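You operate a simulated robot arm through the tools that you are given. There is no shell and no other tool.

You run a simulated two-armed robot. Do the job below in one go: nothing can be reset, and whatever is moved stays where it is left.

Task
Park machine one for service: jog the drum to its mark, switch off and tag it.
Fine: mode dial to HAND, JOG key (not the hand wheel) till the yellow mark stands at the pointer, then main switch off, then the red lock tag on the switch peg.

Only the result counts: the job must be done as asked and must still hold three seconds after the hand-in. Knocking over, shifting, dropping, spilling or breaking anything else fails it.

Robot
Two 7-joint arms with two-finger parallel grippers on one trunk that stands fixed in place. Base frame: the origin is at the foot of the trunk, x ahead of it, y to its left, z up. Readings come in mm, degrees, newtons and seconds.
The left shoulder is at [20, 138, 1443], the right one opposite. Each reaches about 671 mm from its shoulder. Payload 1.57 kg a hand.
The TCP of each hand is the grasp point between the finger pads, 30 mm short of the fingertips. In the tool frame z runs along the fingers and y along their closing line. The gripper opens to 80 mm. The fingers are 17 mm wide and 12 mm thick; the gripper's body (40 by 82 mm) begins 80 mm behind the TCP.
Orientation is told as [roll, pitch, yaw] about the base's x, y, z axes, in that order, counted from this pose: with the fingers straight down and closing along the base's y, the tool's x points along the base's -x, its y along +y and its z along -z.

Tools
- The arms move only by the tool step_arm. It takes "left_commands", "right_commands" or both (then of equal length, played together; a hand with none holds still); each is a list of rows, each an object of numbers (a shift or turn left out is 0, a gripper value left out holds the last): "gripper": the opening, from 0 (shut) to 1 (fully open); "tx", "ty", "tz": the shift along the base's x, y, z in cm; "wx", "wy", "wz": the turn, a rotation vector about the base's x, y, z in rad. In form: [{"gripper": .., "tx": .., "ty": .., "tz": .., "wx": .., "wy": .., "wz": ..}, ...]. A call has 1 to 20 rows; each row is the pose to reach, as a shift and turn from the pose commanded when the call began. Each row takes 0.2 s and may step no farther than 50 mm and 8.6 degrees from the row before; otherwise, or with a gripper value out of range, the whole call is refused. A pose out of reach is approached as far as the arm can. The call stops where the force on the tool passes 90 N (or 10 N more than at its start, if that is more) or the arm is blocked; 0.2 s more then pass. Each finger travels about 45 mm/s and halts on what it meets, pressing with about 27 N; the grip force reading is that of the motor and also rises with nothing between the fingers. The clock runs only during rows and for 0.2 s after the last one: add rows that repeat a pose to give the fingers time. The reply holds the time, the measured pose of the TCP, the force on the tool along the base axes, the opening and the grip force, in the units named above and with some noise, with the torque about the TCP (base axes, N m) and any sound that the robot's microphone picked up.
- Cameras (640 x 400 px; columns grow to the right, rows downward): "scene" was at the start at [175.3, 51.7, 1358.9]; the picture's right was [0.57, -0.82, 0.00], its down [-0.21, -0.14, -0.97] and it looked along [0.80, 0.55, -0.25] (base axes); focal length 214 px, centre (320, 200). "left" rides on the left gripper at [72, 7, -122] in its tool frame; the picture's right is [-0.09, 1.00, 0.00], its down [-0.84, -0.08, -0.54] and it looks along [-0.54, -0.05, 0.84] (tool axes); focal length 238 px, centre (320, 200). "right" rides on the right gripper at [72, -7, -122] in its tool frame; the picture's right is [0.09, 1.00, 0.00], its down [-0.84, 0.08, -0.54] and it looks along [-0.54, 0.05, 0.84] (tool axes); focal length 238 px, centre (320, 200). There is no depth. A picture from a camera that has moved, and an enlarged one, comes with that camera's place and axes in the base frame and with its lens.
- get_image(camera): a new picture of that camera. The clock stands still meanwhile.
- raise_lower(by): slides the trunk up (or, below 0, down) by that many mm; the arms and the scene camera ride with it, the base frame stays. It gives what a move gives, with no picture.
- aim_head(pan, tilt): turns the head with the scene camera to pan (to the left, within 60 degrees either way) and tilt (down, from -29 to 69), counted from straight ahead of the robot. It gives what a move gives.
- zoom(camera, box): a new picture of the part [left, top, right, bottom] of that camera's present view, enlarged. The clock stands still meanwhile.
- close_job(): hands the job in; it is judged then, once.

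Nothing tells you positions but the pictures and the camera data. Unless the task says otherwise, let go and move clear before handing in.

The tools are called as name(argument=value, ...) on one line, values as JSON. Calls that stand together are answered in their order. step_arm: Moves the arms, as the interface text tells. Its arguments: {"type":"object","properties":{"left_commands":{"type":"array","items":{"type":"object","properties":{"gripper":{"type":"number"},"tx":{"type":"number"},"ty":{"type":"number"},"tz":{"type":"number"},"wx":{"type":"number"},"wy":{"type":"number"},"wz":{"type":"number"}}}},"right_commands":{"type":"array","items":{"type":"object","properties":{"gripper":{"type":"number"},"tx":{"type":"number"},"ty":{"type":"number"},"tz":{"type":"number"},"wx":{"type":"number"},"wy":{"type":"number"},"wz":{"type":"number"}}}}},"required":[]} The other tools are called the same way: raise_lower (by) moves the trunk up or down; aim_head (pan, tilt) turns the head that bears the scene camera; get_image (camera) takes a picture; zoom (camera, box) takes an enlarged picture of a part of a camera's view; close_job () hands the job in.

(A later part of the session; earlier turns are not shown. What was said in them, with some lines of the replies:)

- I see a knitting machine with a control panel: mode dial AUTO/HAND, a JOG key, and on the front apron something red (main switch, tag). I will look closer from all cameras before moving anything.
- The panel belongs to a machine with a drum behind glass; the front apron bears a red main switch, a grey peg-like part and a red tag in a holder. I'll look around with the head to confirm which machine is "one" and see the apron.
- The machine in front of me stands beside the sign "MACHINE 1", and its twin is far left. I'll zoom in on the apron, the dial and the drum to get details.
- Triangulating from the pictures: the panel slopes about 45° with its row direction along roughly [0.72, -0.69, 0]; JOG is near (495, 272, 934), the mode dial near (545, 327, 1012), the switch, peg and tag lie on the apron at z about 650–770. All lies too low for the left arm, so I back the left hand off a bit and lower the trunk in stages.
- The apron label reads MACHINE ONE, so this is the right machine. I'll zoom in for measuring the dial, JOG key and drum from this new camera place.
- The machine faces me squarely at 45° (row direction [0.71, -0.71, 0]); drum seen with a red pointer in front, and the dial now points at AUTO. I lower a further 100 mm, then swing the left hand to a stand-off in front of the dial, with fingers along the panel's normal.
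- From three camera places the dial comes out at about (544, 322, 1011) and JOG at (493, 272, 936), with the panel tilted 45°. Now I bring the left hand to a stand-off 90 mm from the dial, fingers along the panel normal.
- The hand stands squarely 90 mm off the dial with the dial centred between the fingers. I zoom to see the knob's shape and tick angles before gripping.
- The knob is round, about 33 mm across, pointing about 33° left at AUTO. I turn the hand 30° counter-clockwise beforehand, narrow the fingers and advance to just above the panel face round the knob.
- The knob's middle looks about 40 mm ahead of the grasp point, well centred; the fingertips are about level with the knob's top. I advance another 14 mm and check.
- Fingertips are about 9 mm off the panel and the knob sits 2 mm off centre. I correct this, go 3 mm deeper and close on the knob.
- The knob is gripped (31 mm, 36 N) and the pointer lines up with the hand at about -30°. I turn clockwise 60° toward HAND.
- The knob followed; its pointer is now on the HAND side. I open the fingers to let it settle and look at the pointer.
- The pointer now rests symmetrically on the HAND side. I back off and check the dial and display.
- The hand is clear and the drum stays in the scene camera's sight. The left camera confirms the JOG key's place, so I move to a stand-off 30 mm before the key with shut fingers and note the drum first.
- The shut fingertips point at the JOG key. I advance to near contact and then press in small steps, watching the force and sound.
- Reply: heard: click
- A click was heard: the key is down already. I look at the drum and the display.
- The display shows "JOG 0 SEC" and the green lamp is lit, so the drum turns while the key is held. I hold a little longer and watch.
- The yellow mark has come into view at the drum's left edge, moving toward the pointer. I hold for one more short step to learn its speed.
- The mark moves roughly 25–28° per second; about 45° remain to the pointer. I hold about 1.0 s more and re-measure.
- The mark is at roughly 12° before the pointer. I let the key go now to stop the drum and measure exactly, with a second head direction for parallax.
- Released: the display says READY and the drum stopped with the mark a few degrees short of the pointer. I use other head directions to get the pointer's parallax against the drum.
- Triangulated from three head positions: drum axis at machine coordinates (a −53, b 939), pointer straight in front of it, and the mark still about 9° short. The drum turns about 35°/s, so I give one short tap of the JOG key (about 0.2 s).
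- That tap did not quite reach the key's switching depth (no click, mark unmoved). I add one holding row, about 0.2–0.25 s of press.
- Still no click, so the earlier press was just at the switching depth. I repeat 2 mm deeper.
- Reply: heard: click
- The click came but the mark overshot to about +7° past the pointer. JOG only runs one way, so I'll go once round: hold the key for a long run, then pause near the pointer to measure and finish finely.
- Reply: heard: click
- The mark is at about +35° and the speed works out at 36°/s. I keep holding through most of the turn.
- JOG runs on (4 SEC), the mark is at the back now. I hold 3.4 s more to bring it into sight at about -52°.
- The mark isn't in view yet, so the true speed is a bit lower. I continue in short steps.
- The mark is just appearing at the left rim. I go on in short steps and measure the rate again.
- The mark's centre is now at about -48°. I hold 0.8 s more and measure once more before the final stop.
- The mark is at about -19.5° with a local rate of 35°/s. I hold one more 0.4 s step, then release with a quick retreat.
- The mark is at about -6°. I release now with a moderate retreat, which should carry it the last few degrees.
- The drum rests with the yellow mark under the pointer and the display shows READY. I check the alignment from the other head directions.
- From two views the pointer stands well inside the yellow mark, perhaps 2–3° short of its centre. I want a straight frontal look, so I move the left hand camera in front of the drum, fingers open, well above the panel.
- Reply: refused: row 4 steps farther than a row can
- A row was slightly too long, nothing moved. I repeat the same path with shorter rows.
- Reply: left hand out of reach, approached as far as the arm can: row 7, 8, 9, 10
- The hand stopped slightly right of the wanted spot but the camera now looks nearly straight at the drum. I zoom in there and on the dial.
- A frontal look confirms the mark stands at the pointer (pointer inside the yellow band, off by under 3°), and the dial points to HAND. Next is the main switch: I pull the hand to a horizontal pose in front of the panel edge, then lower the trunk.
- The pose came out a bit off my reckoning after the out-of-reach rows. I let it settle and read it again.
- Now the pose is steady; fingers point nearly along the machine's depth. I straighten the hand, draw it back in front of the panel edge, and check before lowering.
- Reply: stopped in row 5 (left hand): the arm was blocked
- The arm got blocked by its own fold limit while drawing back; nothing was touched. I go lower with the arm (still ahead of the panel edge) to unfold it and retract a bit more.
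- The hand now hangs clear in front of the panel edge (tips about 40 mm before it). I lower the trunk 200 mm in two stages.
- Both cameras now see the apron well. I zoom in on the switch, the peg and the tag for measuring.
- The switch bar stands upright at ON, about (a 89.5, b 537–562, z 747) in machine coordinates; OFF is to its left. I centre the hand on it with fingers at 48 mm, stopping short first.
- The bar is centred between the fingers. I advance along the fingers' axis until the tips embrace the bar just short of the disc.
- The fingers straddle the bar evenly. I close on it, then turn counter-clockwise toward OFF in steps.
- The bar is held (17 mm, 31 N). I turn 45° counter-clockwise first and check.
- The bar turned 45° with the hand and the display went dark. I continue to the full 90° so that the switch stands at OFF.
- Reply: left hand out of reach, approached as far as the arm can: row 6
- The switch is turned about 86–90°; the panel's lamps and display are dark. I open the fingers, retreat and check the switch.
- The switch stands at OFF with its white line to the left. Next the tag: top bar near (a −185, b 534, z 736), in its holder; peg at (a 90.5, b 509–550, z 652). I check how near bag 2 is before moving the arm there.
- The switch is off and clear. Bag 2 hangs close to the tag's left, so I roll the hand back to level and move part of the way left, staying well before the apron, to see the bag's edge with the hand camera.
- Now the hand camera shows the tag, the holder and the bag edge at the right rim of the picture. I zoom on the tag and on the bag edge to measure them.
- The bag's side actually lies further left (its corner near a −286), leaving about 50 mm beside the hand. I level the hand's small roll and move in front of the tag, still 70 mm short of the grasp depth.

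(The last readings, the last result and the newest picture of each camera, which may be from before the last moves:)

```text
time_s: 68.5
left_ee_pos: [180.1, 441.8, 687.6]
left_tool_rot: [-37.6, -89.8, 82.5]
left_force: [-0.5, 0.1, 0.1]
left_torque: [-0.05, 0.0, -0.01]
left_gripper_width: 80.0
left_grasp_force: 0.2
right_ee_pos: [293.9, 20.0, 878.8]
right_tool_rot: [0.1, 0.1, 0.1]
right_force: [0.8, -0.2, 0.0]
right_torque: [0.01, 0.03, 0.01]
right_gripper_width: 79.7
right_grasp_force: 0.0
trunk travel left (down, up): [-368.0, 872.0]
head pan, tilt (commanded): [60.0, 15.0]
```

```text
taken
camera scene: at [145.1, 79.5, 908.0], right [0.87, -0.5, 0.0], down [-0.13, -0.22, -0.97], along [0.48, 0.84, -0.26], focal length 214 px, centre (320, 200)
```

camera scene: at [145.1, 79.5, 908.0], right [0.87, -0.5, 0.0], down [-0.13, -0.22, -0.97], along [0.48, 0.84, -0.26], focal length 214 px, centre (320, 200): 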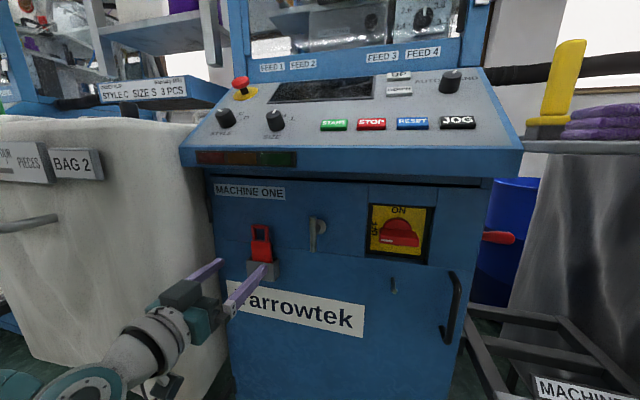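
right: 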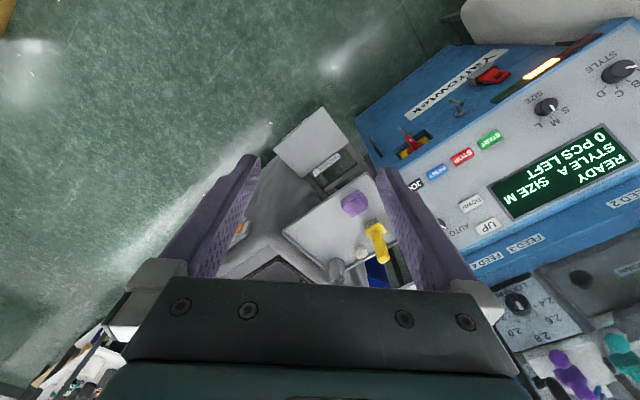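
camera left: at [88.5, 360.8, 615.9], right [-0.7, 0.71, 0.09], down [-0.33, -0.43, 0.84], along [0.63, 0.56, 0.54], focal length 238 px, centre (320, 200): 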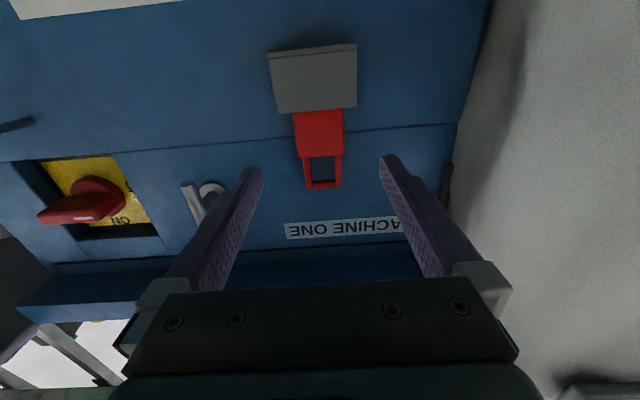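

The tag is centred between the open fingers with the bag well aside. I advance along the fingers' axis to put the pads beside the tag's body.

step_arm(left_commands=[{"tx": 1.5, "ty": 1.5}, {"tx": 3.0, "ty": 3.0}, {"tx": 4.2, "ty": 4.2}, {"tx": 5.0, "ty": 5.0}])

get_image(camera="left")

zoom(camera="scene", box=[180, 200, 308, 290])

```text
time_s: 69.5
left_ee_pos: [230.5, 492.1, 687.2]
left_tool_rot: [-23.4, -89.8, 68.2]
left_force: [-0.2, -0.3, -0.1]
left_torque: [-0.01, -0.05, -0.02]
left_gripper_width: 79.9
left_grasp_force: 0.0
right_ee_pos: [295.4, 21.9, 879.1]
right_tool_rot: [-0.1, 0.0, 0.0]
right_force: [0.0, 0.9, 0.4]
right_torque: [-0.02, 0.01, -0.01]
right_gripper_width: 80.0
right_grasp_force: 0.0
trunk travel left (down, up): [-368.0, 872.0]
head pan, tilt (commanded): [60.0, 15.0]
```

```text
taken
camera left: at [139.1, 410.8, 615.3], right [-0.7, 0.71, 0.09], down [-0.33, -0.43, 0.84], along [0.63, 0.56, 0.54], focal length 238 px, centre (320, 200)
```

left: 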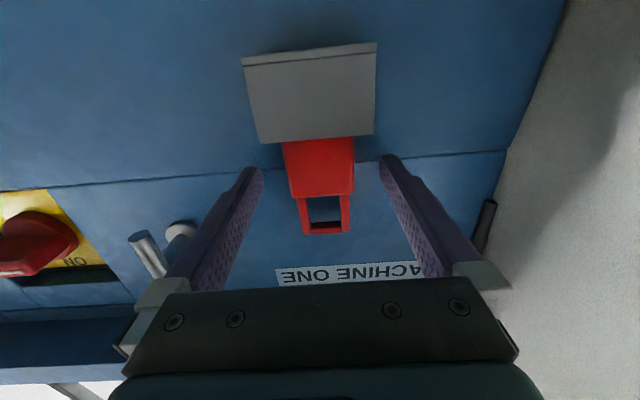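

```text
4.44 times, centred on (244, 245) of scene
camera zoom: at [145.1, 79.8, 908.0], right [0.87, -0.5, 0.0], down [-0.13, -0.22, -0.97], along [0.48, 0.84, -0.26], focal length 953 px, centre (658, 0)
```

zoom: 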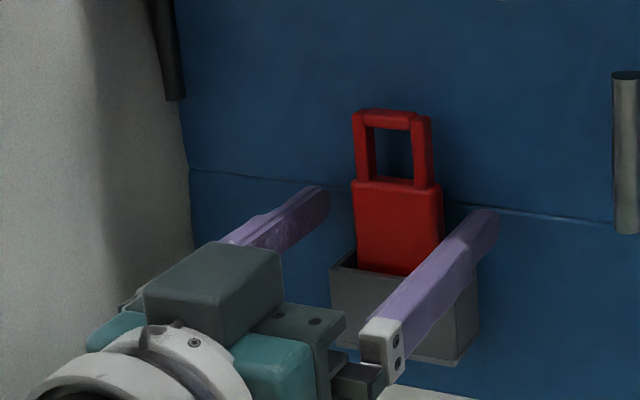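

The pads stand either side of the tag's body, above the holder's rim. I close the gripper on it.

step_arm(left_commands=[{"gripper": 0.4}, {"gripper": 0.4}, {"gripper": 0.4}, {"gripper": 0.4}])

get_image(camera="left")

zoom(camera="scene", box=[180, 200, 308, 290])

```text
time_s: 70.5
left_ee_pos: [230.0, 490.6, 686.3]
left_tool_rot: [-25.7, -89.8, 70.5]
left_force: [0.4, 1.2, -0.1]
left_torque: [0.03, -0.04, 0.01]
left_gripper_width: 44.8
left_grasp_force: 26.7
right_ee_pos: [295.2, 21.4, 877.7]
right_tool_rot: [0.0, -0.1, 0.0]
right_force: [0.0, 0.3, -0.2]
right_torque: [-0.01, 0.0, 0.02]
right_gripper_width: 80.0
right_grasp_force: 0.0
trunk travel left (down, up): [-368.0, 872.0]
head pan, tilt (commanded): [60.0, 15.0]
```

```text
taken
camera left: at [138.9, 410.6, 615.3], right [-0.7, 0.71, 0.09], down [-0.33, -0.43, 0.84], along [0.63, 0.56, 0.54], focal length 238 px, centre (320, 200)
```

left: 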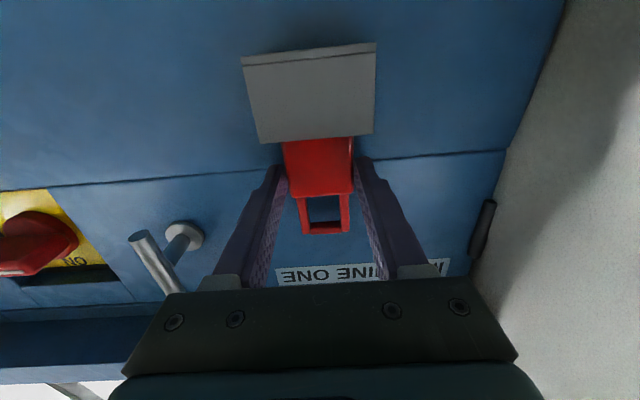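

```text
4.44 times, centred on (244, 245) of scene
camera zoom: at [145.0, 79.8, 908.0], right [0.87, -0.5, 0.0], down [-0.13, -0.22, -0.97], along [0.48, 0.84, -0.26], focal length 953 px, centre (658, 0)
```

zoom: 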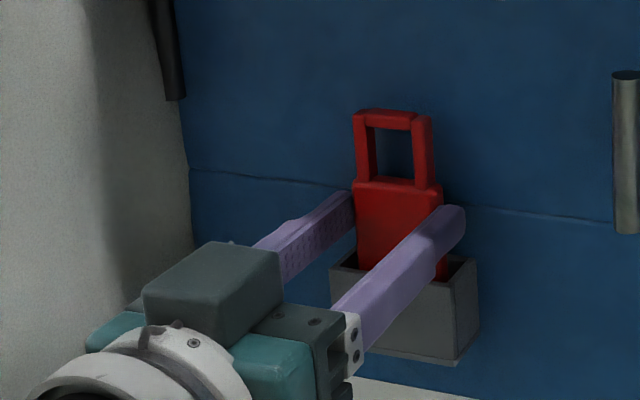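

The tag is held (44.8 mm, 27 N). I lift it straight up out of its holder.

step_arm(left_commands=[{"tz": 0.7}, {"tz": 1.6}, {"tz": 2.6}, {"tz": 3.7}, {"tz": 4.8}, {"tz": 5.9}, {"tz": 6.8}])

get_image(camera="left")

zoom(camera="scene", box=[180, 180, 308, 290])

```text
time_s: 72.1
left_ee_pos: [230.7, 491.0, 755.5]
left_tool_rot: [-8.3, -89.7, 53.1]
left_force: [0.3, 0.2, -0.1]
left_torque: [0.0, 0.01, -0.01]
left_gripper_width: 44.9
left_grasp_force: 27.5
right_ee_pos: [294.9, 21.3, 880.0]
right_tool_rot: [-0.1, 0.1, 0.2]
right_force: [1.3, -0.1, -0.3]
right_torque: [0.0, 0.02, -0.01]
right_gripper_width: 79.9
right_grasp_force: 0.1
trunk travel left (down, up): [-368.0, 872.0]
head pan, tilt (commanded): [60.0, 15.0]
```

```text
taken
camera left: at [138.2, 411.0, 683.1], right [-0.7, 0.71, 0.09], down [-0.33, -0.43, 0.84], along [0.63, 0.56, 0.54], focal length 238 px, centre (320, 200)
```

left: 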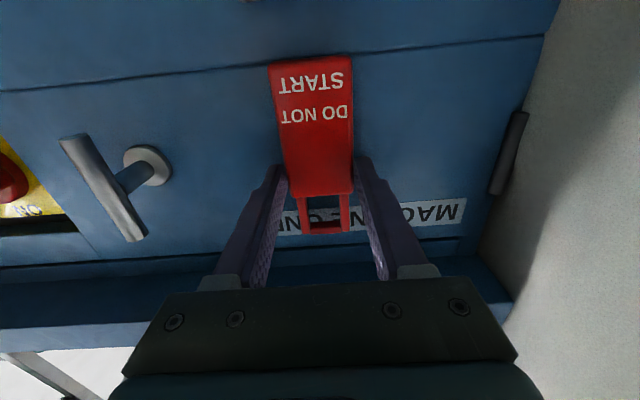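

```text
3.64 times, centred on (244, 235) of scene
camera zoom: at [144.9, 79.7, 908.0], right [0.87, -0.5, 0.0], down [-0.13, -0.22, -0.97], along [0.48, 0.84, -0.26], focal length 780 px, centre (596, 73)
```

zoom: 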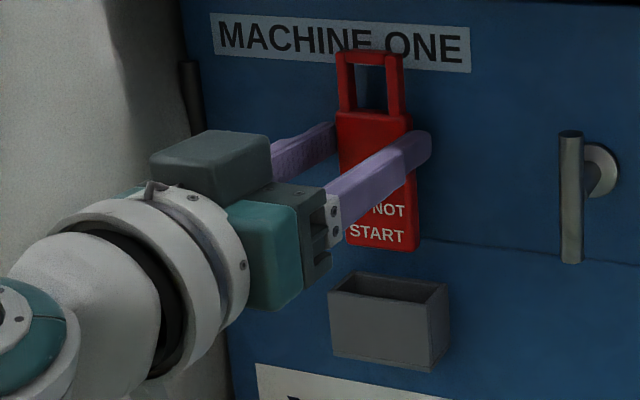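

The tag (DO NOT START) is clear of the holder and firmly held. I draw it back to pass in front of the grey latch, then carry it right toward the peg.

step_arm(left_commands=[{"tx": -1.5, "ty": -1.5}, {"tx": -3.3, "ty": -3.3}, {"tx": -5.0, "ty": -5.0}, {"tx": -3.2, "ty": -6.8}, {"tx": -0.8, "ty": -9.2, "tz": -0.5}, {"tx": 1.6, "ty": -11.6, "tz": -1.5}, {"tx": 4.0, "ty": -14.0, "tz": -2.5}, {"tx": 6.4, "ty": -16.4, "tz": -4.0}, {"tx": 8.8, "ty": -18.8, "tz": -5.5}, {"tx": 11.2, "ty": -21.2, "tz": -7.0}, {"tx": 13.2, "ty": -23.2, "tz": -8.5}, {"tx": 14.4, "ty": -24.4, "tz": -9.5}, {"tx": 14.4, "ty": -24.4, "tz": -9.5}])

get_image(camera="left")

aim_head(pan=45, tilt=25)

get_image(camera="scene")

```text
time_s: 74.9
left_ee_pos: [374.6, 247.4, 660.1]
left_tool_rot: [-29.7, -89.8, 74.6]
left_force: [-0.3, -0.1, 0.3]
left_torque: [-0.01, 0.02, -0.01]
left_gripper_width: 44.8
left_grasp_force: 27.4
right_ee_pos: [294.3, 21.8, 879.6]
right_tool_rot: [-0.1, 0.1, 0.1]
right_force: [-0.6, 0.2, 0.3]
right_torque: [0.0, 0.02, 0.02]
right_gripper_width: 79.9
right_grasp_force: 0.1
trunk travel left (down, up): [-368.0, 872.0]
head pan, tilt (commanded): [60.0, 15.0]
```

```text
taken
camera left: at [282.7, 166.7, 588.1], right [-0.7, 0.71, 0.09], down [-0.33, -0.43, 0.84], along [0.63, 0.56, 0.54], focal length 238 px, centre (320, 200)
```

left: 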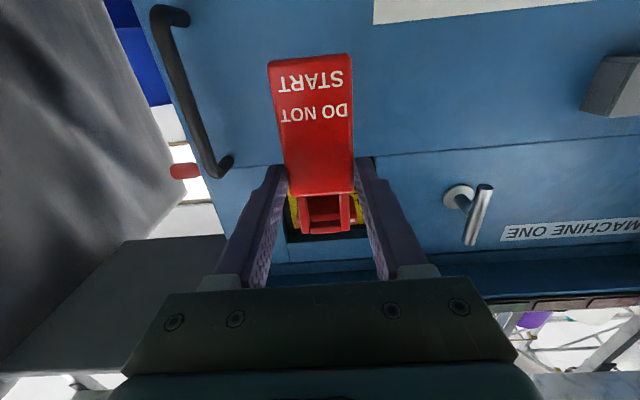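

```text
time_s: 75.7
left_ee_pos: [373.8, 246.9, 660.3]
left_tool_rot: [-22.2, -89.9, 67.0]
left_force: [-0.9, -0.5, -0.4]
left_torque: [0.01, 0.02, 0.03]
left_gripper_width: 44.5
left_grasp_force: 27.0
right_ee_pos: [293.9, 21.5, 879.2]
right_tool_rot: [0.0, 0.0, 0.2]
right_force: [-0.1, 0.4, 0.0]
right_torque: [0.01, -0.02, 0.0]
right_gripper_width: 80.0
right_grasp_force: 0.0
trunk travel left (down, up): [-368.0, 872.0]
head pan, tilt (commanded): [45.0, 25.0]
```

```text
taken
camera scene: at [163.3, 64.1, 891.8], right [0.71, -0.71, 0.0], down [-0.3, -0.3, -0.91], along [0.64, 0.64, -0.42], focal length 214 px, centre (320, 200)
```

scene: 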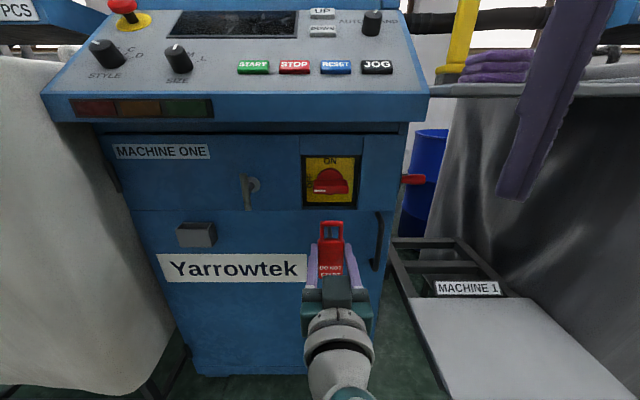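

The tag is in front of the peg, 65 mm off. I zoom to measure the tag's hole relative to the hand.

zoom(camera="left", box=[260, 150, 380, 250])

zoom(camera="scene", box=[280, 200, 380, 290])

```text
4.00 times, centred on (320, 200) of left
camera zoom: at [282.6, 166.7, 588.1], right [-0.7, 0.71, 0.09], down [-0.33, -0.43, 0.84], along [0.63, 0.56, 0.54], focal length 953 px, centre (320, 200)
```

zoom: 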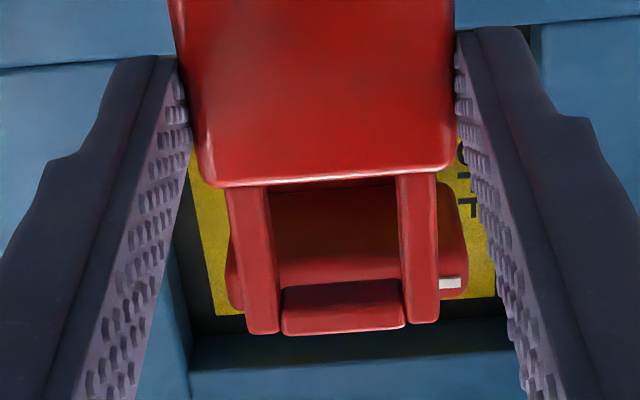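

```text
4.44 times, centred on (330, 245) of scene
camera zoom: at [163.3, 64.1, 891.8], right [0.71, -0.71, 0.0], down [-0.3, -0.3, -0.91], along [0.64, 0.64, -0.42], focal length 953 px, centre (276, 0)
```

zoom: 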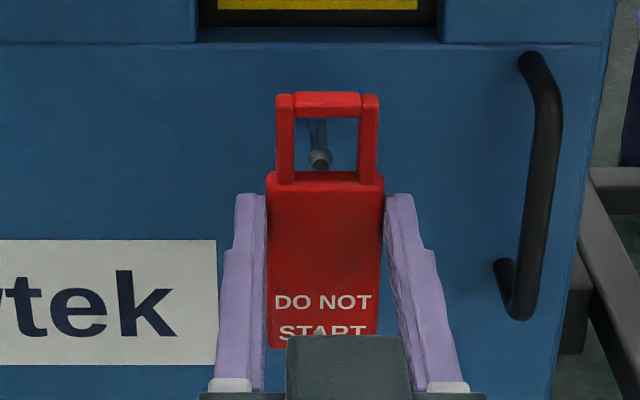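

Through the tag's hole I can see the peg's end; sideways it matches (a about 89 for both), and the hole must come down 38 mm. I lower the tag to the peg's height, then check through the hole again.

step_arm(left_commands=[{"tz": -1.3}, {"tz": -2.6}, {"tz": -3.8}, {"tz": -3.8}])

zoom(camera="scene", box=[280, 210, 380, 300])

aim_head(pan=45, tilt=25)

get_image(camera="left")

```text
time_s: 76.7
left_ee_pos: [374.8, 246.8, 623.7]
left_tool_rot: [-25.5, -89.8, 70.4]
left_force: [-0.2, 0.5, 0.0]
left_torque: [0.01, -0.02, -0.03]
left_gripper_width: 44.7
left_grasp_force: 27.4
right_ee_pos: [294.1, 21.6, 879.6]
right_tool_rot: [0.0, 0.0, 0.1]
right_force: [-0.1, 0.1, 1.0]
right_torque: [-0.01, 0.0, -0.02]
right_gripper_width: 79.9
right_grasp_force: 0.1
trunk travel left (down, up): [-368.0, 872.0]
head pan, tilt (commanded): [45.0, 25.0]
```

```text
4.44 times, centred on (330, 255) of scene
camera zoom: at [163.3, 64.0, 891.7], right [0.71, -0.71, 0.0], down [-0.3, -0.3, -0.91], along [0.64, 0.64, -0.42], focal length 953 px, centre (276, -44)
```

zoom: 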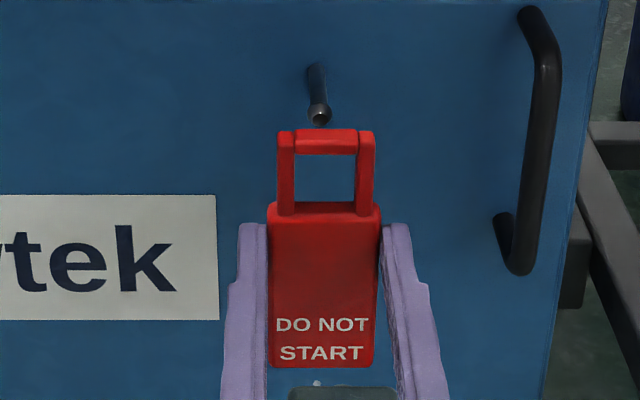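

```text
time_s: 77.3
left_ee_pos: [374.7, 248.5, 623.1]
left_tool_rot: [-24.1, -89.8, 68.9]
left_force: [-0.2, 0.1, -0.8]
left_torque: [0.01, 0.0, -0.01]
left_gripper_width: 44.6
left_grasp_force: 27.2
right_ee_pos: [294.8, 20.9, 880.3]
right_tool_rot: [0.0, 0.1, 0.1]
right_force: [-0.1, 0.1, 0.1]
right_torque: [0.02, -0.01, 0.01]
right_gripper_width: 79.7
right_grasp_force: 0.1
trunk travel left (down, up): [-368.0, 872.0]
head pan, tilt (commanded): [45.0, 25.0]
```

```text
taken
camera left: at [283.8, 166.6, 550.9], right [-0.7, 0.71, 0.09], down [-0.33, -0.43, 0.84], along [0.63, 0.56, 0.54], focal length 238 px, centre (320, 200)
```

left: 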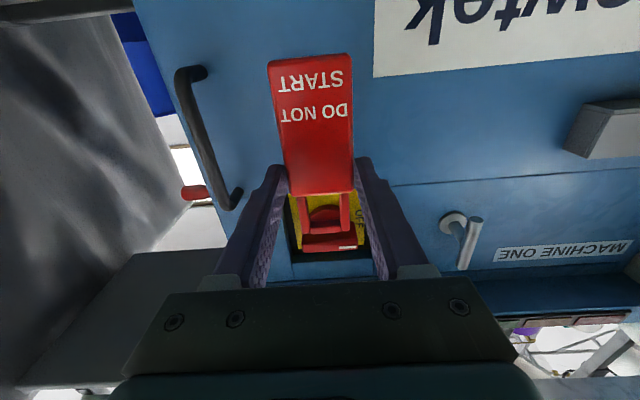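

At this height the hole's centre and the peg's end agree within a couple of millimetres. I push forward until the peg's head enters the hole and look.

step_arm(left_commands=[{"tx": 0.9, "ty": 0.9}, {"tx": 1.8, "ty": 1.8}, {"tx": 2.6, "ty": 2.6}, {"tx": 3.2, "ty": 3.2}, {"tx": 3.7, "ty": 3.7}])

zoom(camera="scene", box=[280, 210, 380, 300])

zoom(camera="left", box=[260, 150, 380, 250])

```text
time_s: 78.5
left_ee_pos: [412.4, 284.2, 623.0]
left_tool_rot: [-32.5, -89.8, 77.3]
left_force: [0.2, 0.3, 0.5]
left_torque: [-0.03, 0.01, 0.02]
left_gripper_width: 44.9
left_grasp_force: 27.3
right_ee_pos: [293.5, 21.1, 880.4]
right_tool_rot: [0.0, 0.0, 0.2]
right_force: [0.3, 0.8, 0.1]
right_torque: [0.0, -0.03, 0.01]
right_gripper_width: 80.0
right_grasp_force: 0.0
trunk travel left (down, up): [-368.0, 872.0]
head pan, tilt (commanded): [45.0, 25.0]
```

```text
4.44 times, centred on (330, 255) of scene
camera zoom: at [163.5, 64.1, 891.8], right [0.71, -0.71, 0.0], down [-0.3, -0.3, -0.91], along [0.64, 0.64, -0.42], focal length 953 px, centre (276, -44)
```

zoom: 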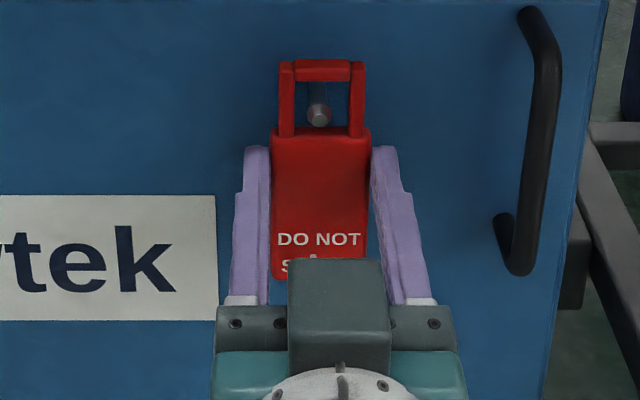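

```text
4.00 times, centred on (320, 200) of left
camera zoom: at [321.0, 202.9, 551.1], right [-0.7, 0.71, 0.09], down [-0.33, -0.43, 0.84], along [0.63, 0.56, 0.54], focal length 953 px, centre (320, 200)
```

zoom: 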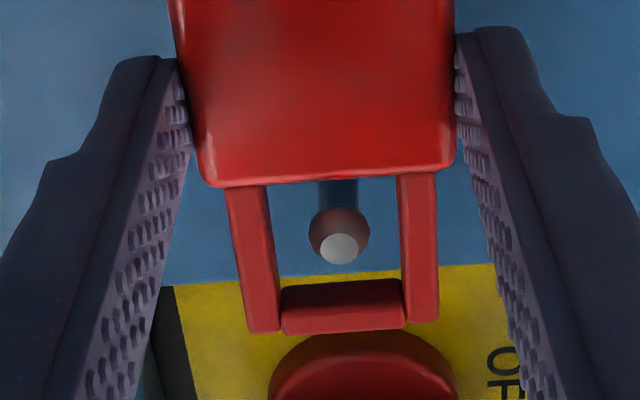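

The peg's head sits in the middle of the hole in both views. I push on another 19 mm so that the tag is well behind the head.

step_arm(left_commands=[{"tx": 0.5, "ty": 0.5}, {"tx": 1.0, "ty": 1.0}, {"tx": 1.35, "ty": 1.35}])

zoom(camera="scene", box=[280, 200, 380, 290])

zoom(camera="left", box=[260, 150, 380, 250])

```text
time_s: 79.3
left_ee_pos: [425.8, 298.8, 623.4]
left_tool_rot: [-22.9, -89.8, 67.8]
left_force: [0.6, 0.9, -0.6]
left_torque: [-0.04, 0.04, 0.0]
left_gripper_width: 44.6
left_grasp_force: 27.1
right_ee_pos: [293.6, 21.1, 877.9]
right_tool_rot: [-0.1, -0.1, 0.1]
right_force: [-0.1, 0.4, -0.1]
right_torque: [-0.01, -0.03, -0.03]
right_gripper_width: 80.0
right_grasp_force: 0.2
trunk travel left (down, up): [-368.0, 872.0]
head pan, tilt (commanded): [45.0, 25.0]
```

```text
4.44 times, centred on (330, 245) of scene
camera zoom: at [163.4, 64.1, 891.8], right [0.71, -0.71, 0.0], down [-0.3, -0.3, -0.91], along [0.64, 0.64, -0.42], focal length 953 px, centre (276, 0)
```

zoom: 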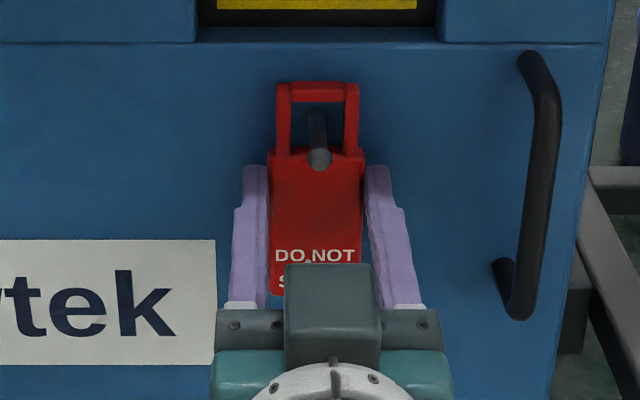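

```text
4.00 times, centred on (320, 200) of left
camera zoom: at [334.2, 217.7, 551.0], right [-0.7, 0.71, 0.09], down [-0.33, -0.43, 0.84], along [0.63, 0.56, 0.54], focal length 953 px, centre (320, 200)
```

zoom: 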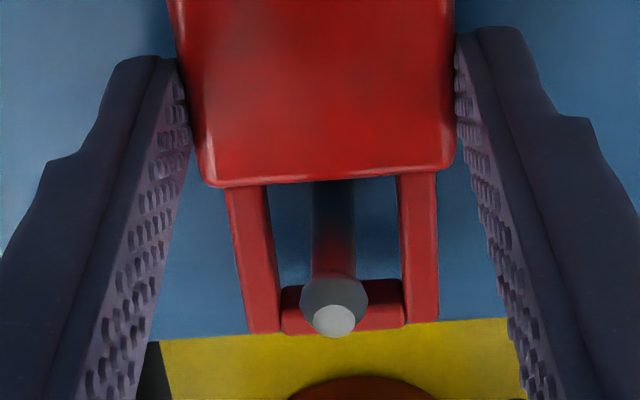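

The peg now passes through the hole, its head in front of the tag. I lower the tag in small steps until its top bar rests on the peg.

step_arm(left_commands=[{"tz": -0.3}, {"tz": -0.6}])

zoom(camera="left", box=[260, 150, 380, 250])

zoom(camera="scene", box=[300, 215, 360, 269])

```text
time_s: 79.9
left_ee_pos: [425.7, 299.1, 616.2]
left_tool_rot: [-32.4, -89.7, 77.2]
left_force: [-0.1, -0.8, -1.0]
left_torque: [-0.02, 0.0, -0.04]
left_gripper_width: 45.0
left_grasp_force: 28.0
right_ee_pos: [295.0, 21.0, 880.4]
right_tool_rot: [0.1, 0.0, 0.1]
right_force: [-0.3, -0.2, -0.8]
right_torque: [0.01, 0.04, 0.05]
right_gripper_width: 80.2
right_grasp_force: 0.0
trunk travel left (down, up): [-368.0, 872.0]
head pan, tilt (commanded): [45.0, 25.0]
```

```text
4.00 times, centred on (320, 200) of left
camera zoom: at [334.3, 217.8, 544.4], right [-0.7, 0.71, 0.09], down [-0.33, -0.43, 0.84], along [0.63, 0.56, 0.54], focal length 953 px, centre (320, 200)
```

zoom: 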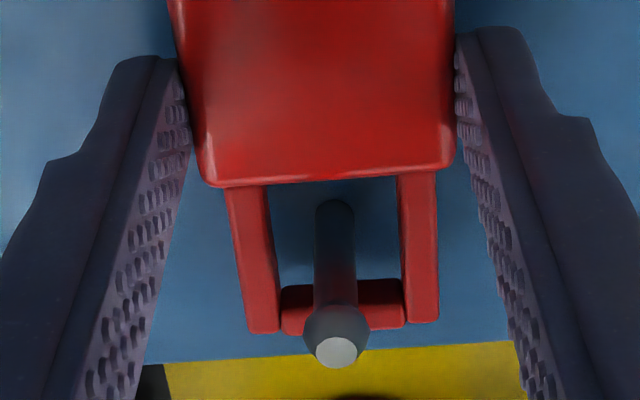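

```text
7.41 times, centred on (330, 242) of scene
camera zoom: at [163.4, 64.0, 891.7], right [0.71, -0.71, 0.0], down [-0.3, -0.3, -0.91], along [0.64, 0.64, -0.42], focal length 1589 px, centre (246, -111)
```

zoom: 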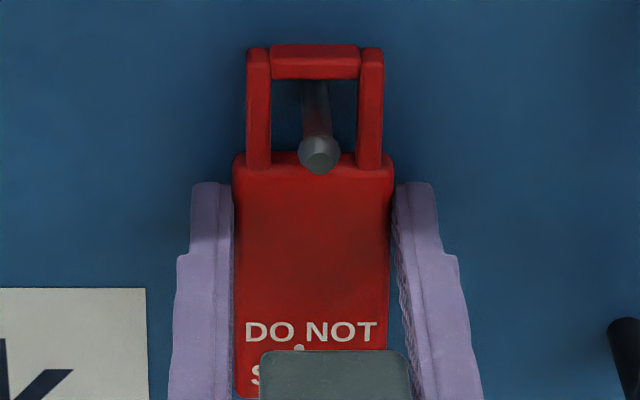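

No contact yet. I lower further, 2 mm per row.

step_arm(left_commands=[{"tz": -0.2}, {"tz": -0.4}])

zoom(camera="left", box=[260, 150, 380, 250])

zoom(camera="scene", box=[300, 215, 360, 269])

```text
time_s: 80.5
left_ee_pos: [423.9, 298.1, 611.7]
left_tool_rot: [-24.6, -89.8, 69.4]
left_force: [-0.1, 0.6, -0.4]
left_torque: [-0.01, 0.02, -0.01]
left_gripper_width: 45.0
left_grasp_force: 27.2
right_ee_pos: [294.7, 21.3, 879.8]
right_tool_rot: [0.0, 0.0, 0.1]
right_force: [1.2, 0.3, 0.1]
right_torque: [0.0, -0.03, 0.05]
right_gripper_width: 80.0
right_grasp_force: 0.1
trunk travel left (down, up): [-368.0, 872.0]
head pan, tilt (commanded): [45.0, 25.0]
```

```text
4.00 times, centred on (320, 200) of left
camera zoom: at [333.5, 217.3, 540.2], right [-0.7, 0.71, 0.09], down [-0.33, -0.43, 0.84], along [0.63, 0.56, 0.54], focal length 953 px, centre (320, 200)
```

zoom: 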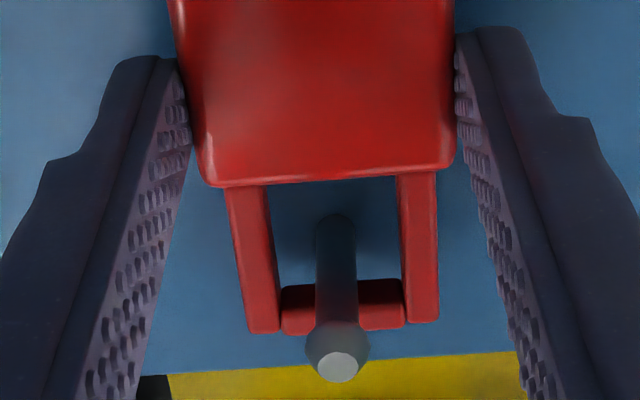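

```text
7.41 times, centred on (330, 242) of scene
camera zoom: at [163.4, 64.0, 891.7], right [0.71, -0.71, 0.0], down [-0.3, -0.3, -0.91], along [0.64, 0.64, -0.42], focal length 1589 px, centre (246, -111)
```

zoom: 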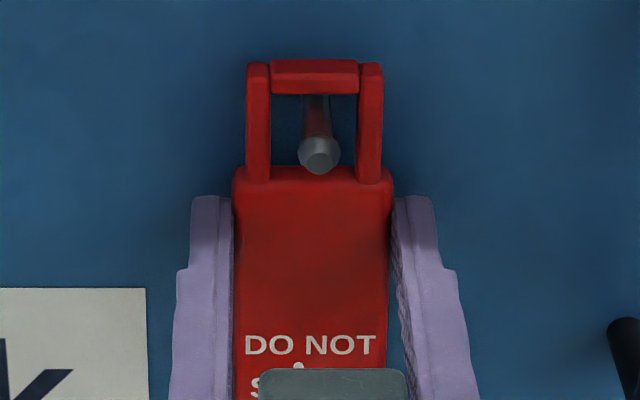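

Nearly there by my estimate (about 2 mm). I continue in 1.5 mm rows.

step_arm(left_commands=[{"tz": -0.15}, {"tz": -0.3}])

zoom(camera="scene", box=[300, 215, 360, 269])

```text
time_s: 81.1
left_ee_pos: [424.4, 299.1, 610.7]
left_tool_rot: [-37.2, -89.8, 81.7]
left_force: [1.6, -0.2, 1.4]
left_torque: [0.02, 0.03, 0.01]
left_gripper_width: 44.7
left_grasp_force: 26.8
right_ee_pos: [294.5, 22.0, 879.0]
right_tool_rot: [0.1, 0.0, 0.1]
right_force: [0.1, 0.1, 0.0]
right_torque: [-0.02, -0.03, 0.02]
right_gripper_width: 79.9
right_grasp_force: 0.0
trunk travel left (down, up): [-368.0, 872.0]
head pan, tilt (commanded): [45.0, 25.0]
```

```text
7.41 times, centred on (330, 242) of scene
camera zoom: at [163.5, 64.0, 891.8], right [0.71, -0.71, 0.0], down [-0.3, -0.3, -0.91], along [0.64, 0.64, -0.42], focal length 1589 px, centre (246, -111)
```

zoom: 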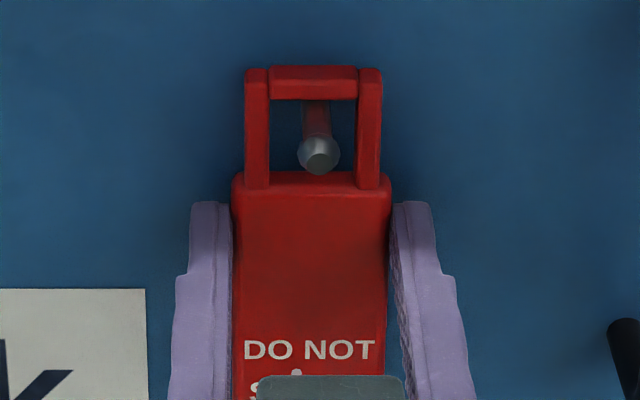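

step_arm(left_commands=[{"tz": -0.1}, {"tz": -0.2}])

zoom(camera="scene", box=[300, 215, 360, 269])

zoom(camera="left", box=[260, 150, 380, 250])

```text
time_s: 81.7
left_ee_pos: [424.1, 298.6, 610.6]
left_tool_rot: [-42.6, -89.7, 87.5]
left_force: [1.9, -0.8, 2.4]
left_torque: [0.05, 0.01, 0.0]
left_gripper_width: 44.7
left_grasp_force: 27.3
left hand out of reach, approached as far as the arm can: row 2
right_ee_pos: [295.3, 22.1, 879.3]
right_tool_rot: [0.0, 0.0, 0.1]
right_force: [-0.4, 0.2, -0.4]
right_torque: [0.02, -0.01, 0.0]
right_gripper_width: 80.1
right_grasp_force: 0.0
trunk travel left (down, up): [-368.0, 872.0]
head pan, tilt (commanded): [45.0, 25.0]
```

```text
7.41 times, centred on (330, 242) of scene
camera zoom: at [163.7, 64.0, 891.8], right [0.71, -0.71, 0.0], down [-0.3, -0.3, -0.91], along [0.64, 0.64, -0.42], focal length 1589 px, centre (246, -111)
```

zoom: 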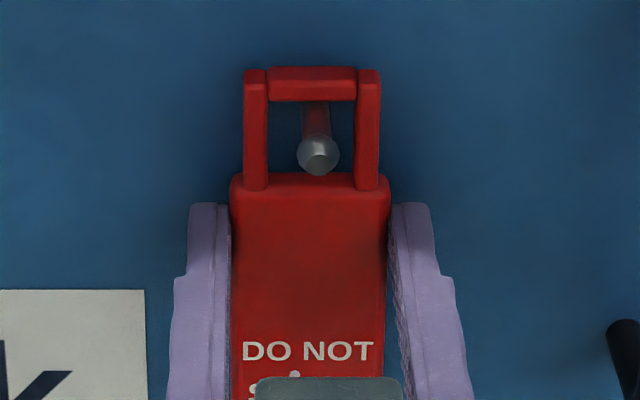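

```text
4.00 times, centred on (320, 200) of left
camera zoom: at [333.4, 217.9, 538.1], right [-0.7, 0.71, 0.09], down [-0.33, -0.43, 0.84], along [0.63, 0.56, 0.54], focal length 953 px, centre (320, 200)
```

zoom: 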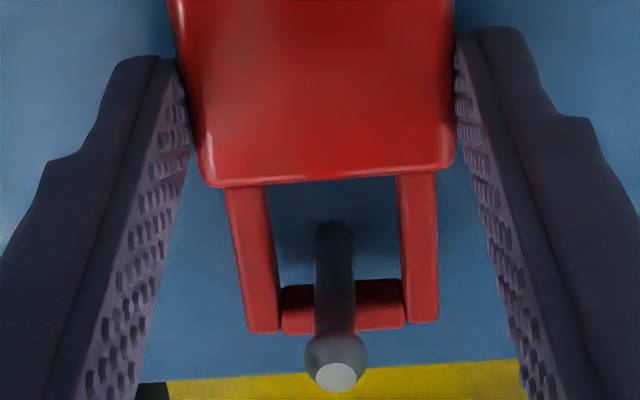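

The arm itself is at its low limit here, and a slight upward force (2 N) may be first contact. I lower the trunk by 2 mm for the rest.

raise_lower(by=-2)

zoom(camera="left", box=[260, 150, 380, 250])

```text
time_s: 82.2
left_ee_pos: [424.8, 299.9, 609.9]
left_tool_rot: [-126.5, -89.8, 171.5]
left_force: [-4.0, -2.6, 16.2]
left_torque: [0.37, -0.49, -0.01]
left_gripper_width: 44.8
left_grasp_force: 27.2
right_ee_pos: [295.2, 20.8, 877.3]
right_tool_rot: [-0.1, 0.1, 0.1]
right_force: [0.9, -0.1, 0.2]
right_torque: [-0.03, -0.01, -0.01]
right_gripper_width: 80.1
right_grasp_force: 0.0
trunk travel left (down, up): [-366.0, 874.0]
head pan, tilt (commanded): [45.0, 25.0]
```

```text
4.00 times, centred on (320, 200) of left
camera zoom: at [334.2, 218.5, 537.1], right [-0.7, 0.71, 0.09], down [-0.33, -0.44, 0.84], along [0.63, 0.56, 0.54], focal length 953 px, centre (320, 200)
```

zoom: 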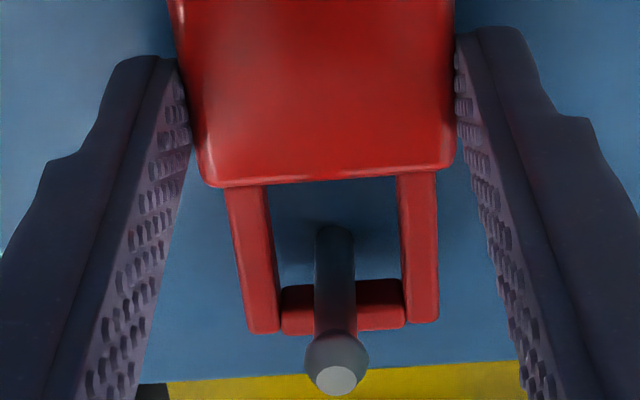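

Now 16 N of upward force shows the top bar resting on the peg. I open the fingers, wait a moment and look before retreating.

step_arm(left_commands=[{"gripper": 0.65}, {"gripper": 0.75}, {"gripper": 0.9}, {"gripper": 1.0}, {"gripper": 1.0}])

zoom(camera="left", box=[240, 50, 400, 250])

zoom(camera="scene", box=[280, 200, 380, 290])

```text
time_s: 83.4
left_ee_pos: [423.3, 299.0, 608.3]
left_tool_rot: [-26.3, -89.9, 71.2]
left_force: [0.4, 0.8, -0.2]
left_torque: [-0.02, 0.01, -0.02]
left_gripper_width: 80.0
left_grasp_force: 0.0
right_ee_pos: [294.4, 21.2, 878.3]
right_tool_rot: [0.1, 0.0, 0.1]
right_force: [-0.1, -0.7, 0.3]
right_torque: [0.02, 0.03, -0.03]
right_gripper_width: 80.1
right_grasp_force: 0.0
trunk travel left (down, up): [-366.0, 874.0]
head pan, tilt (commanded): [45.0, 25.0]
```

```text
2.00 times, centred on (320, 150) of left
camera zoom: at [332.7, 218.1, 535.8], right [-0.7, 0.71, 0.09], down [-0.33, -0.43, 0.84], along [0.63, 0.56, 0.54], focal length 477 px, centre (320, 300)
```

zoom: 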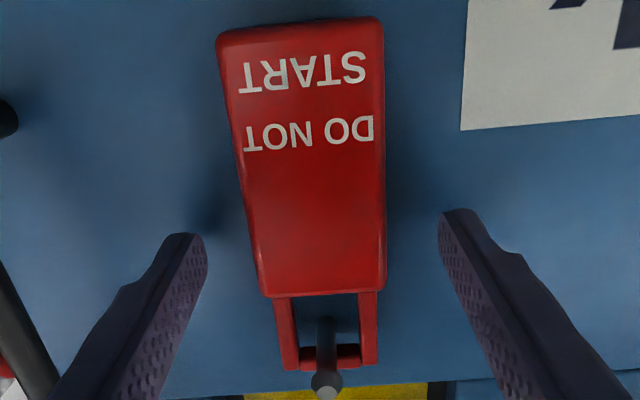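

```text
4.44 times, centred on (330, 245) of scene
camera zoom: at [163.4, 64.0, 889.7], right [0.71, -0.71, 0.0], down [-0.3, -0.3, -0.91], along [0.64, 0.64, -0.42], focal length 953 px, centre (276, 0)
```

zoom: 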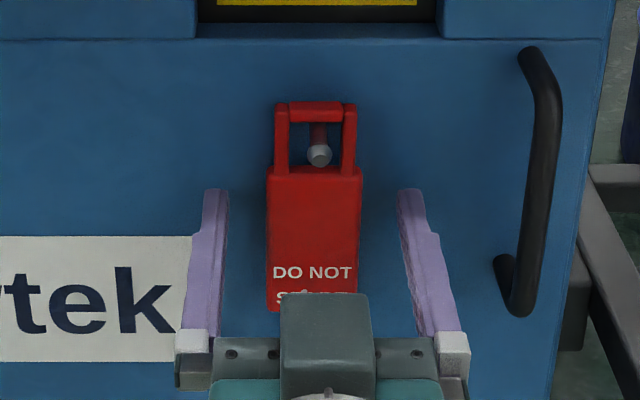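

The tag hangs freely on the peg and the fingers stand clear at both sides. I retreat straight back.

step_arm(left_commands=[{"tx": -0.8, "ty": -0.8}, {"tx": -1.8, "ty": -1.8}, {"tx": -3.0, "ty": -3.0}, {"tx": -4.4, "ty": -4.4}, {"tx": -5.8, "ty": -5.8}, {"tx": -6.8, "ty": -6.8}])

get_image(camera="scene")

zoom(camera="scene", box=[280, 140, 400, 290])

get_image(camera="left")

```text
time_s: 84.8
left_ee_pos: [355.5, 230.7, 607.6]
left_tool_rot: [-14.3, -89.8, 59.3]
left_force: [-0.2, 1.3, 0.5]
left_torque: [-0.01, -0.01, 0.01]
left_gripper_width: 80.1
left_grasp_force: 0.2
right_ee_pos: [295.1, 21.4, 876.8]
right_tool_rot: [0.0, 0.1, 0.1]
right_force: [0.3, 0.0, -0.7]
right_torque: [0.0, -0.02, 0.0]
right_gripper_width: 80.0
right_grasp_force: 0.1
trunk travel left (down, up): [-366.0, 874.0]
head pan, tilt (commanded): [45.0, 25.0]
```

```text
taken
camera scene: at [163.2, 63.8, 889.7], right [0.71, -0.71, 0.0], down [-0.3, -0.3, -0.91], along [0.64, 0.64, -0.42], focal length 214 px, centre (320, 200)
```

scene: 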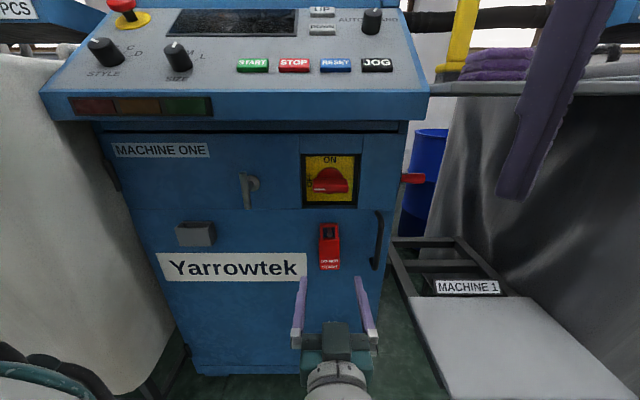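

```text
2.67 times, centred on (340, 215) of scene
camera zoom: at [163.2, 63.8, 889.7], right [0.71, -0.71, 0.0], down [-0.3, -0.3, -0.91], along [0.64, 0.64, -0.42], focal length 572 px, centre (267, 160)
```

zoom: 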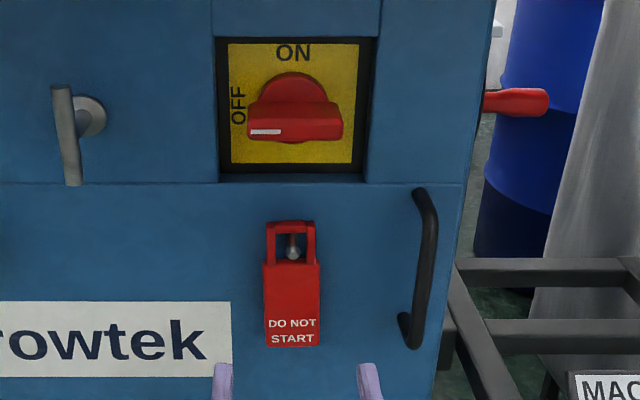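

```text
taken
camera left: at [264.6, 149.2, 536.0], right [-0.7, 0.71, 0.09], down [-0.33, -0.43, 0.84], along [0.63, 0.56, 0.54], focal length 238 px, centre (320, 200)
```

left: 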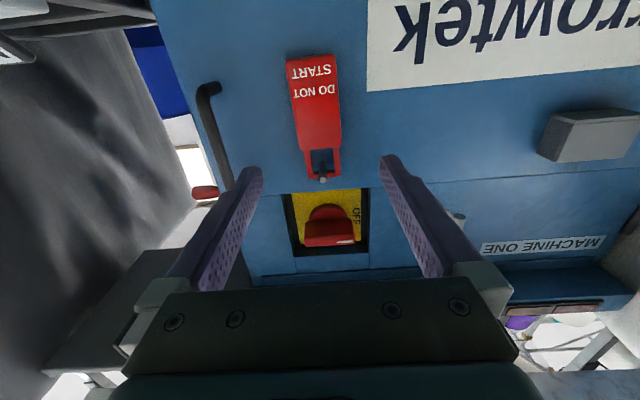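

The tag hangs on the peg below the switch at OFF, and the hand is clear. A last check of the drum mark, dial and surroundings before handing in.

aim_head(pan=50, tilt=-15)

get_image(camera="scene")

zoom(camera="scene", box=[240, 90, 400, 190])

aim_head(pan=45, tilt=15)

zoom(camera="scene", box=[160, 60, 480, 260])

```text
time_s: 85.9
left_ee_pos: [356.6, 231.0, 607.8]
left_tool_rot: [-24.6, -89.8, 69.5]
left_force: [-0.5, -0.6, 0.6]
left_torque: [-0.01, -0.01, -0.02]
left_gripper_width: 80.1
left_grasp_force: 0.0
right_ee_pos: [295.2, 21.8, 877.3]
right_tool_rot: [0.0, 0.1, 0.0]
right_force: [0.1, 0.1, -0.6]
right_torque: [-0.01, 0.0, 0.03]
right_gripper_width: 79.9
right_grasp_force: 0.2
trunk travel left (down, up): [-366.0, 874.0]
head pan, tilt (commanded): [50.0, -15.0]
```

```text
taken
camera scene: at [150.0, 60.5, 952.5], right [0.77, -0.64, 0.0], down [0.17, 0.2, -0.97], along [0.62, 0.74, 0.26], focal length 214 px, centre (320, 200)
```

scene: 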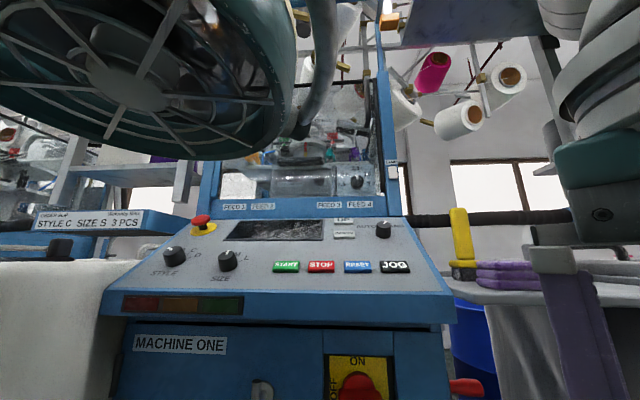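

```text
4.00 times, centred on (320, 140) of scene
camera zoom: at [150.0, 60.5, 952.5], right [0.77, -0.64, 0.0], down [0.17, 0.2, -0.97], along [0.62, 0.74, 0.26], focal length 858 px, centre (320, 440)
```

zoom: 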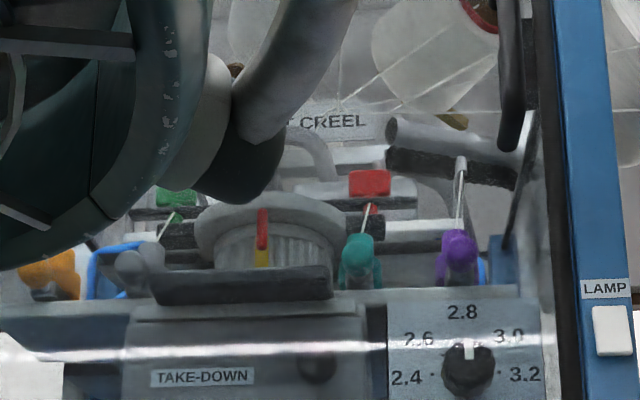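

```text
time_s: 86.8
left_ee_pos: [355.2, 229.7, 608.9]
left_tool_rot: [-23.7, -89.8, 68.5]
left_force: [0.4, 0.1, 0.5]
left_torque: [0.01, 0.0, 0.01]
left_gripper_width: 79.8
left_grasp_force: 0.0
right_ee_pos: [295.1, 21.1, 878.4]
right_tool_rot: [0.0, 0.0, 0.2]
right_force: [0.4, -0.1, -0.4]
right_torque: [0.03, 0.01, 0.0]
right_gripper_width: 80.0
right_grasp_force: 0.0
trunk travel left (down, up): [-366.0, 874.0]
head pan, tilt (commanded): [45.0, 15.0]
```

```text
2.00 times, centred on (320, 160) of scene
camera zoom: at [164.3, 64.9, 906.1], right [0.71, -0.71, 0.0], down [-0.18, -0.18, -0.97], along [0.68, 0.68, -0.26], focal length 429 px, centre (320, 280)
```

zoom: 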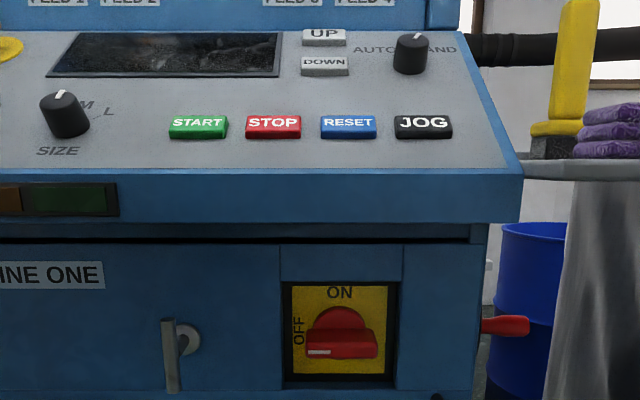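

The yellow mark stands under the pointer, the dial is at HAND, the switch is at OFF, and the red lock tag hangs on the peg. Both hands are clear, so I hand in the job.

close_job()

```text
The job is handed in.
```

I parked machine one and handed the job in; the result has not come back yet.

- **Mode dial:** turned from AUTO to HAND.
- **Drum:** moved only with the JOG key; I did not touch the hand wheel. The first try overshot by about 7°, so I jogged once more round. The pointer now stands inside the yellow mark, by my reckoning 2–3° before its centre.
- **Main switch:** turned to OFF. The display and lamps went dark.
- **Lock tag:** the red DO NOT START tag hangs on the peg below the switch. I let go of it and backed the hand off.

In the last pictures the drum mark, switch and tag were all in place, and I saw nothing else moved.
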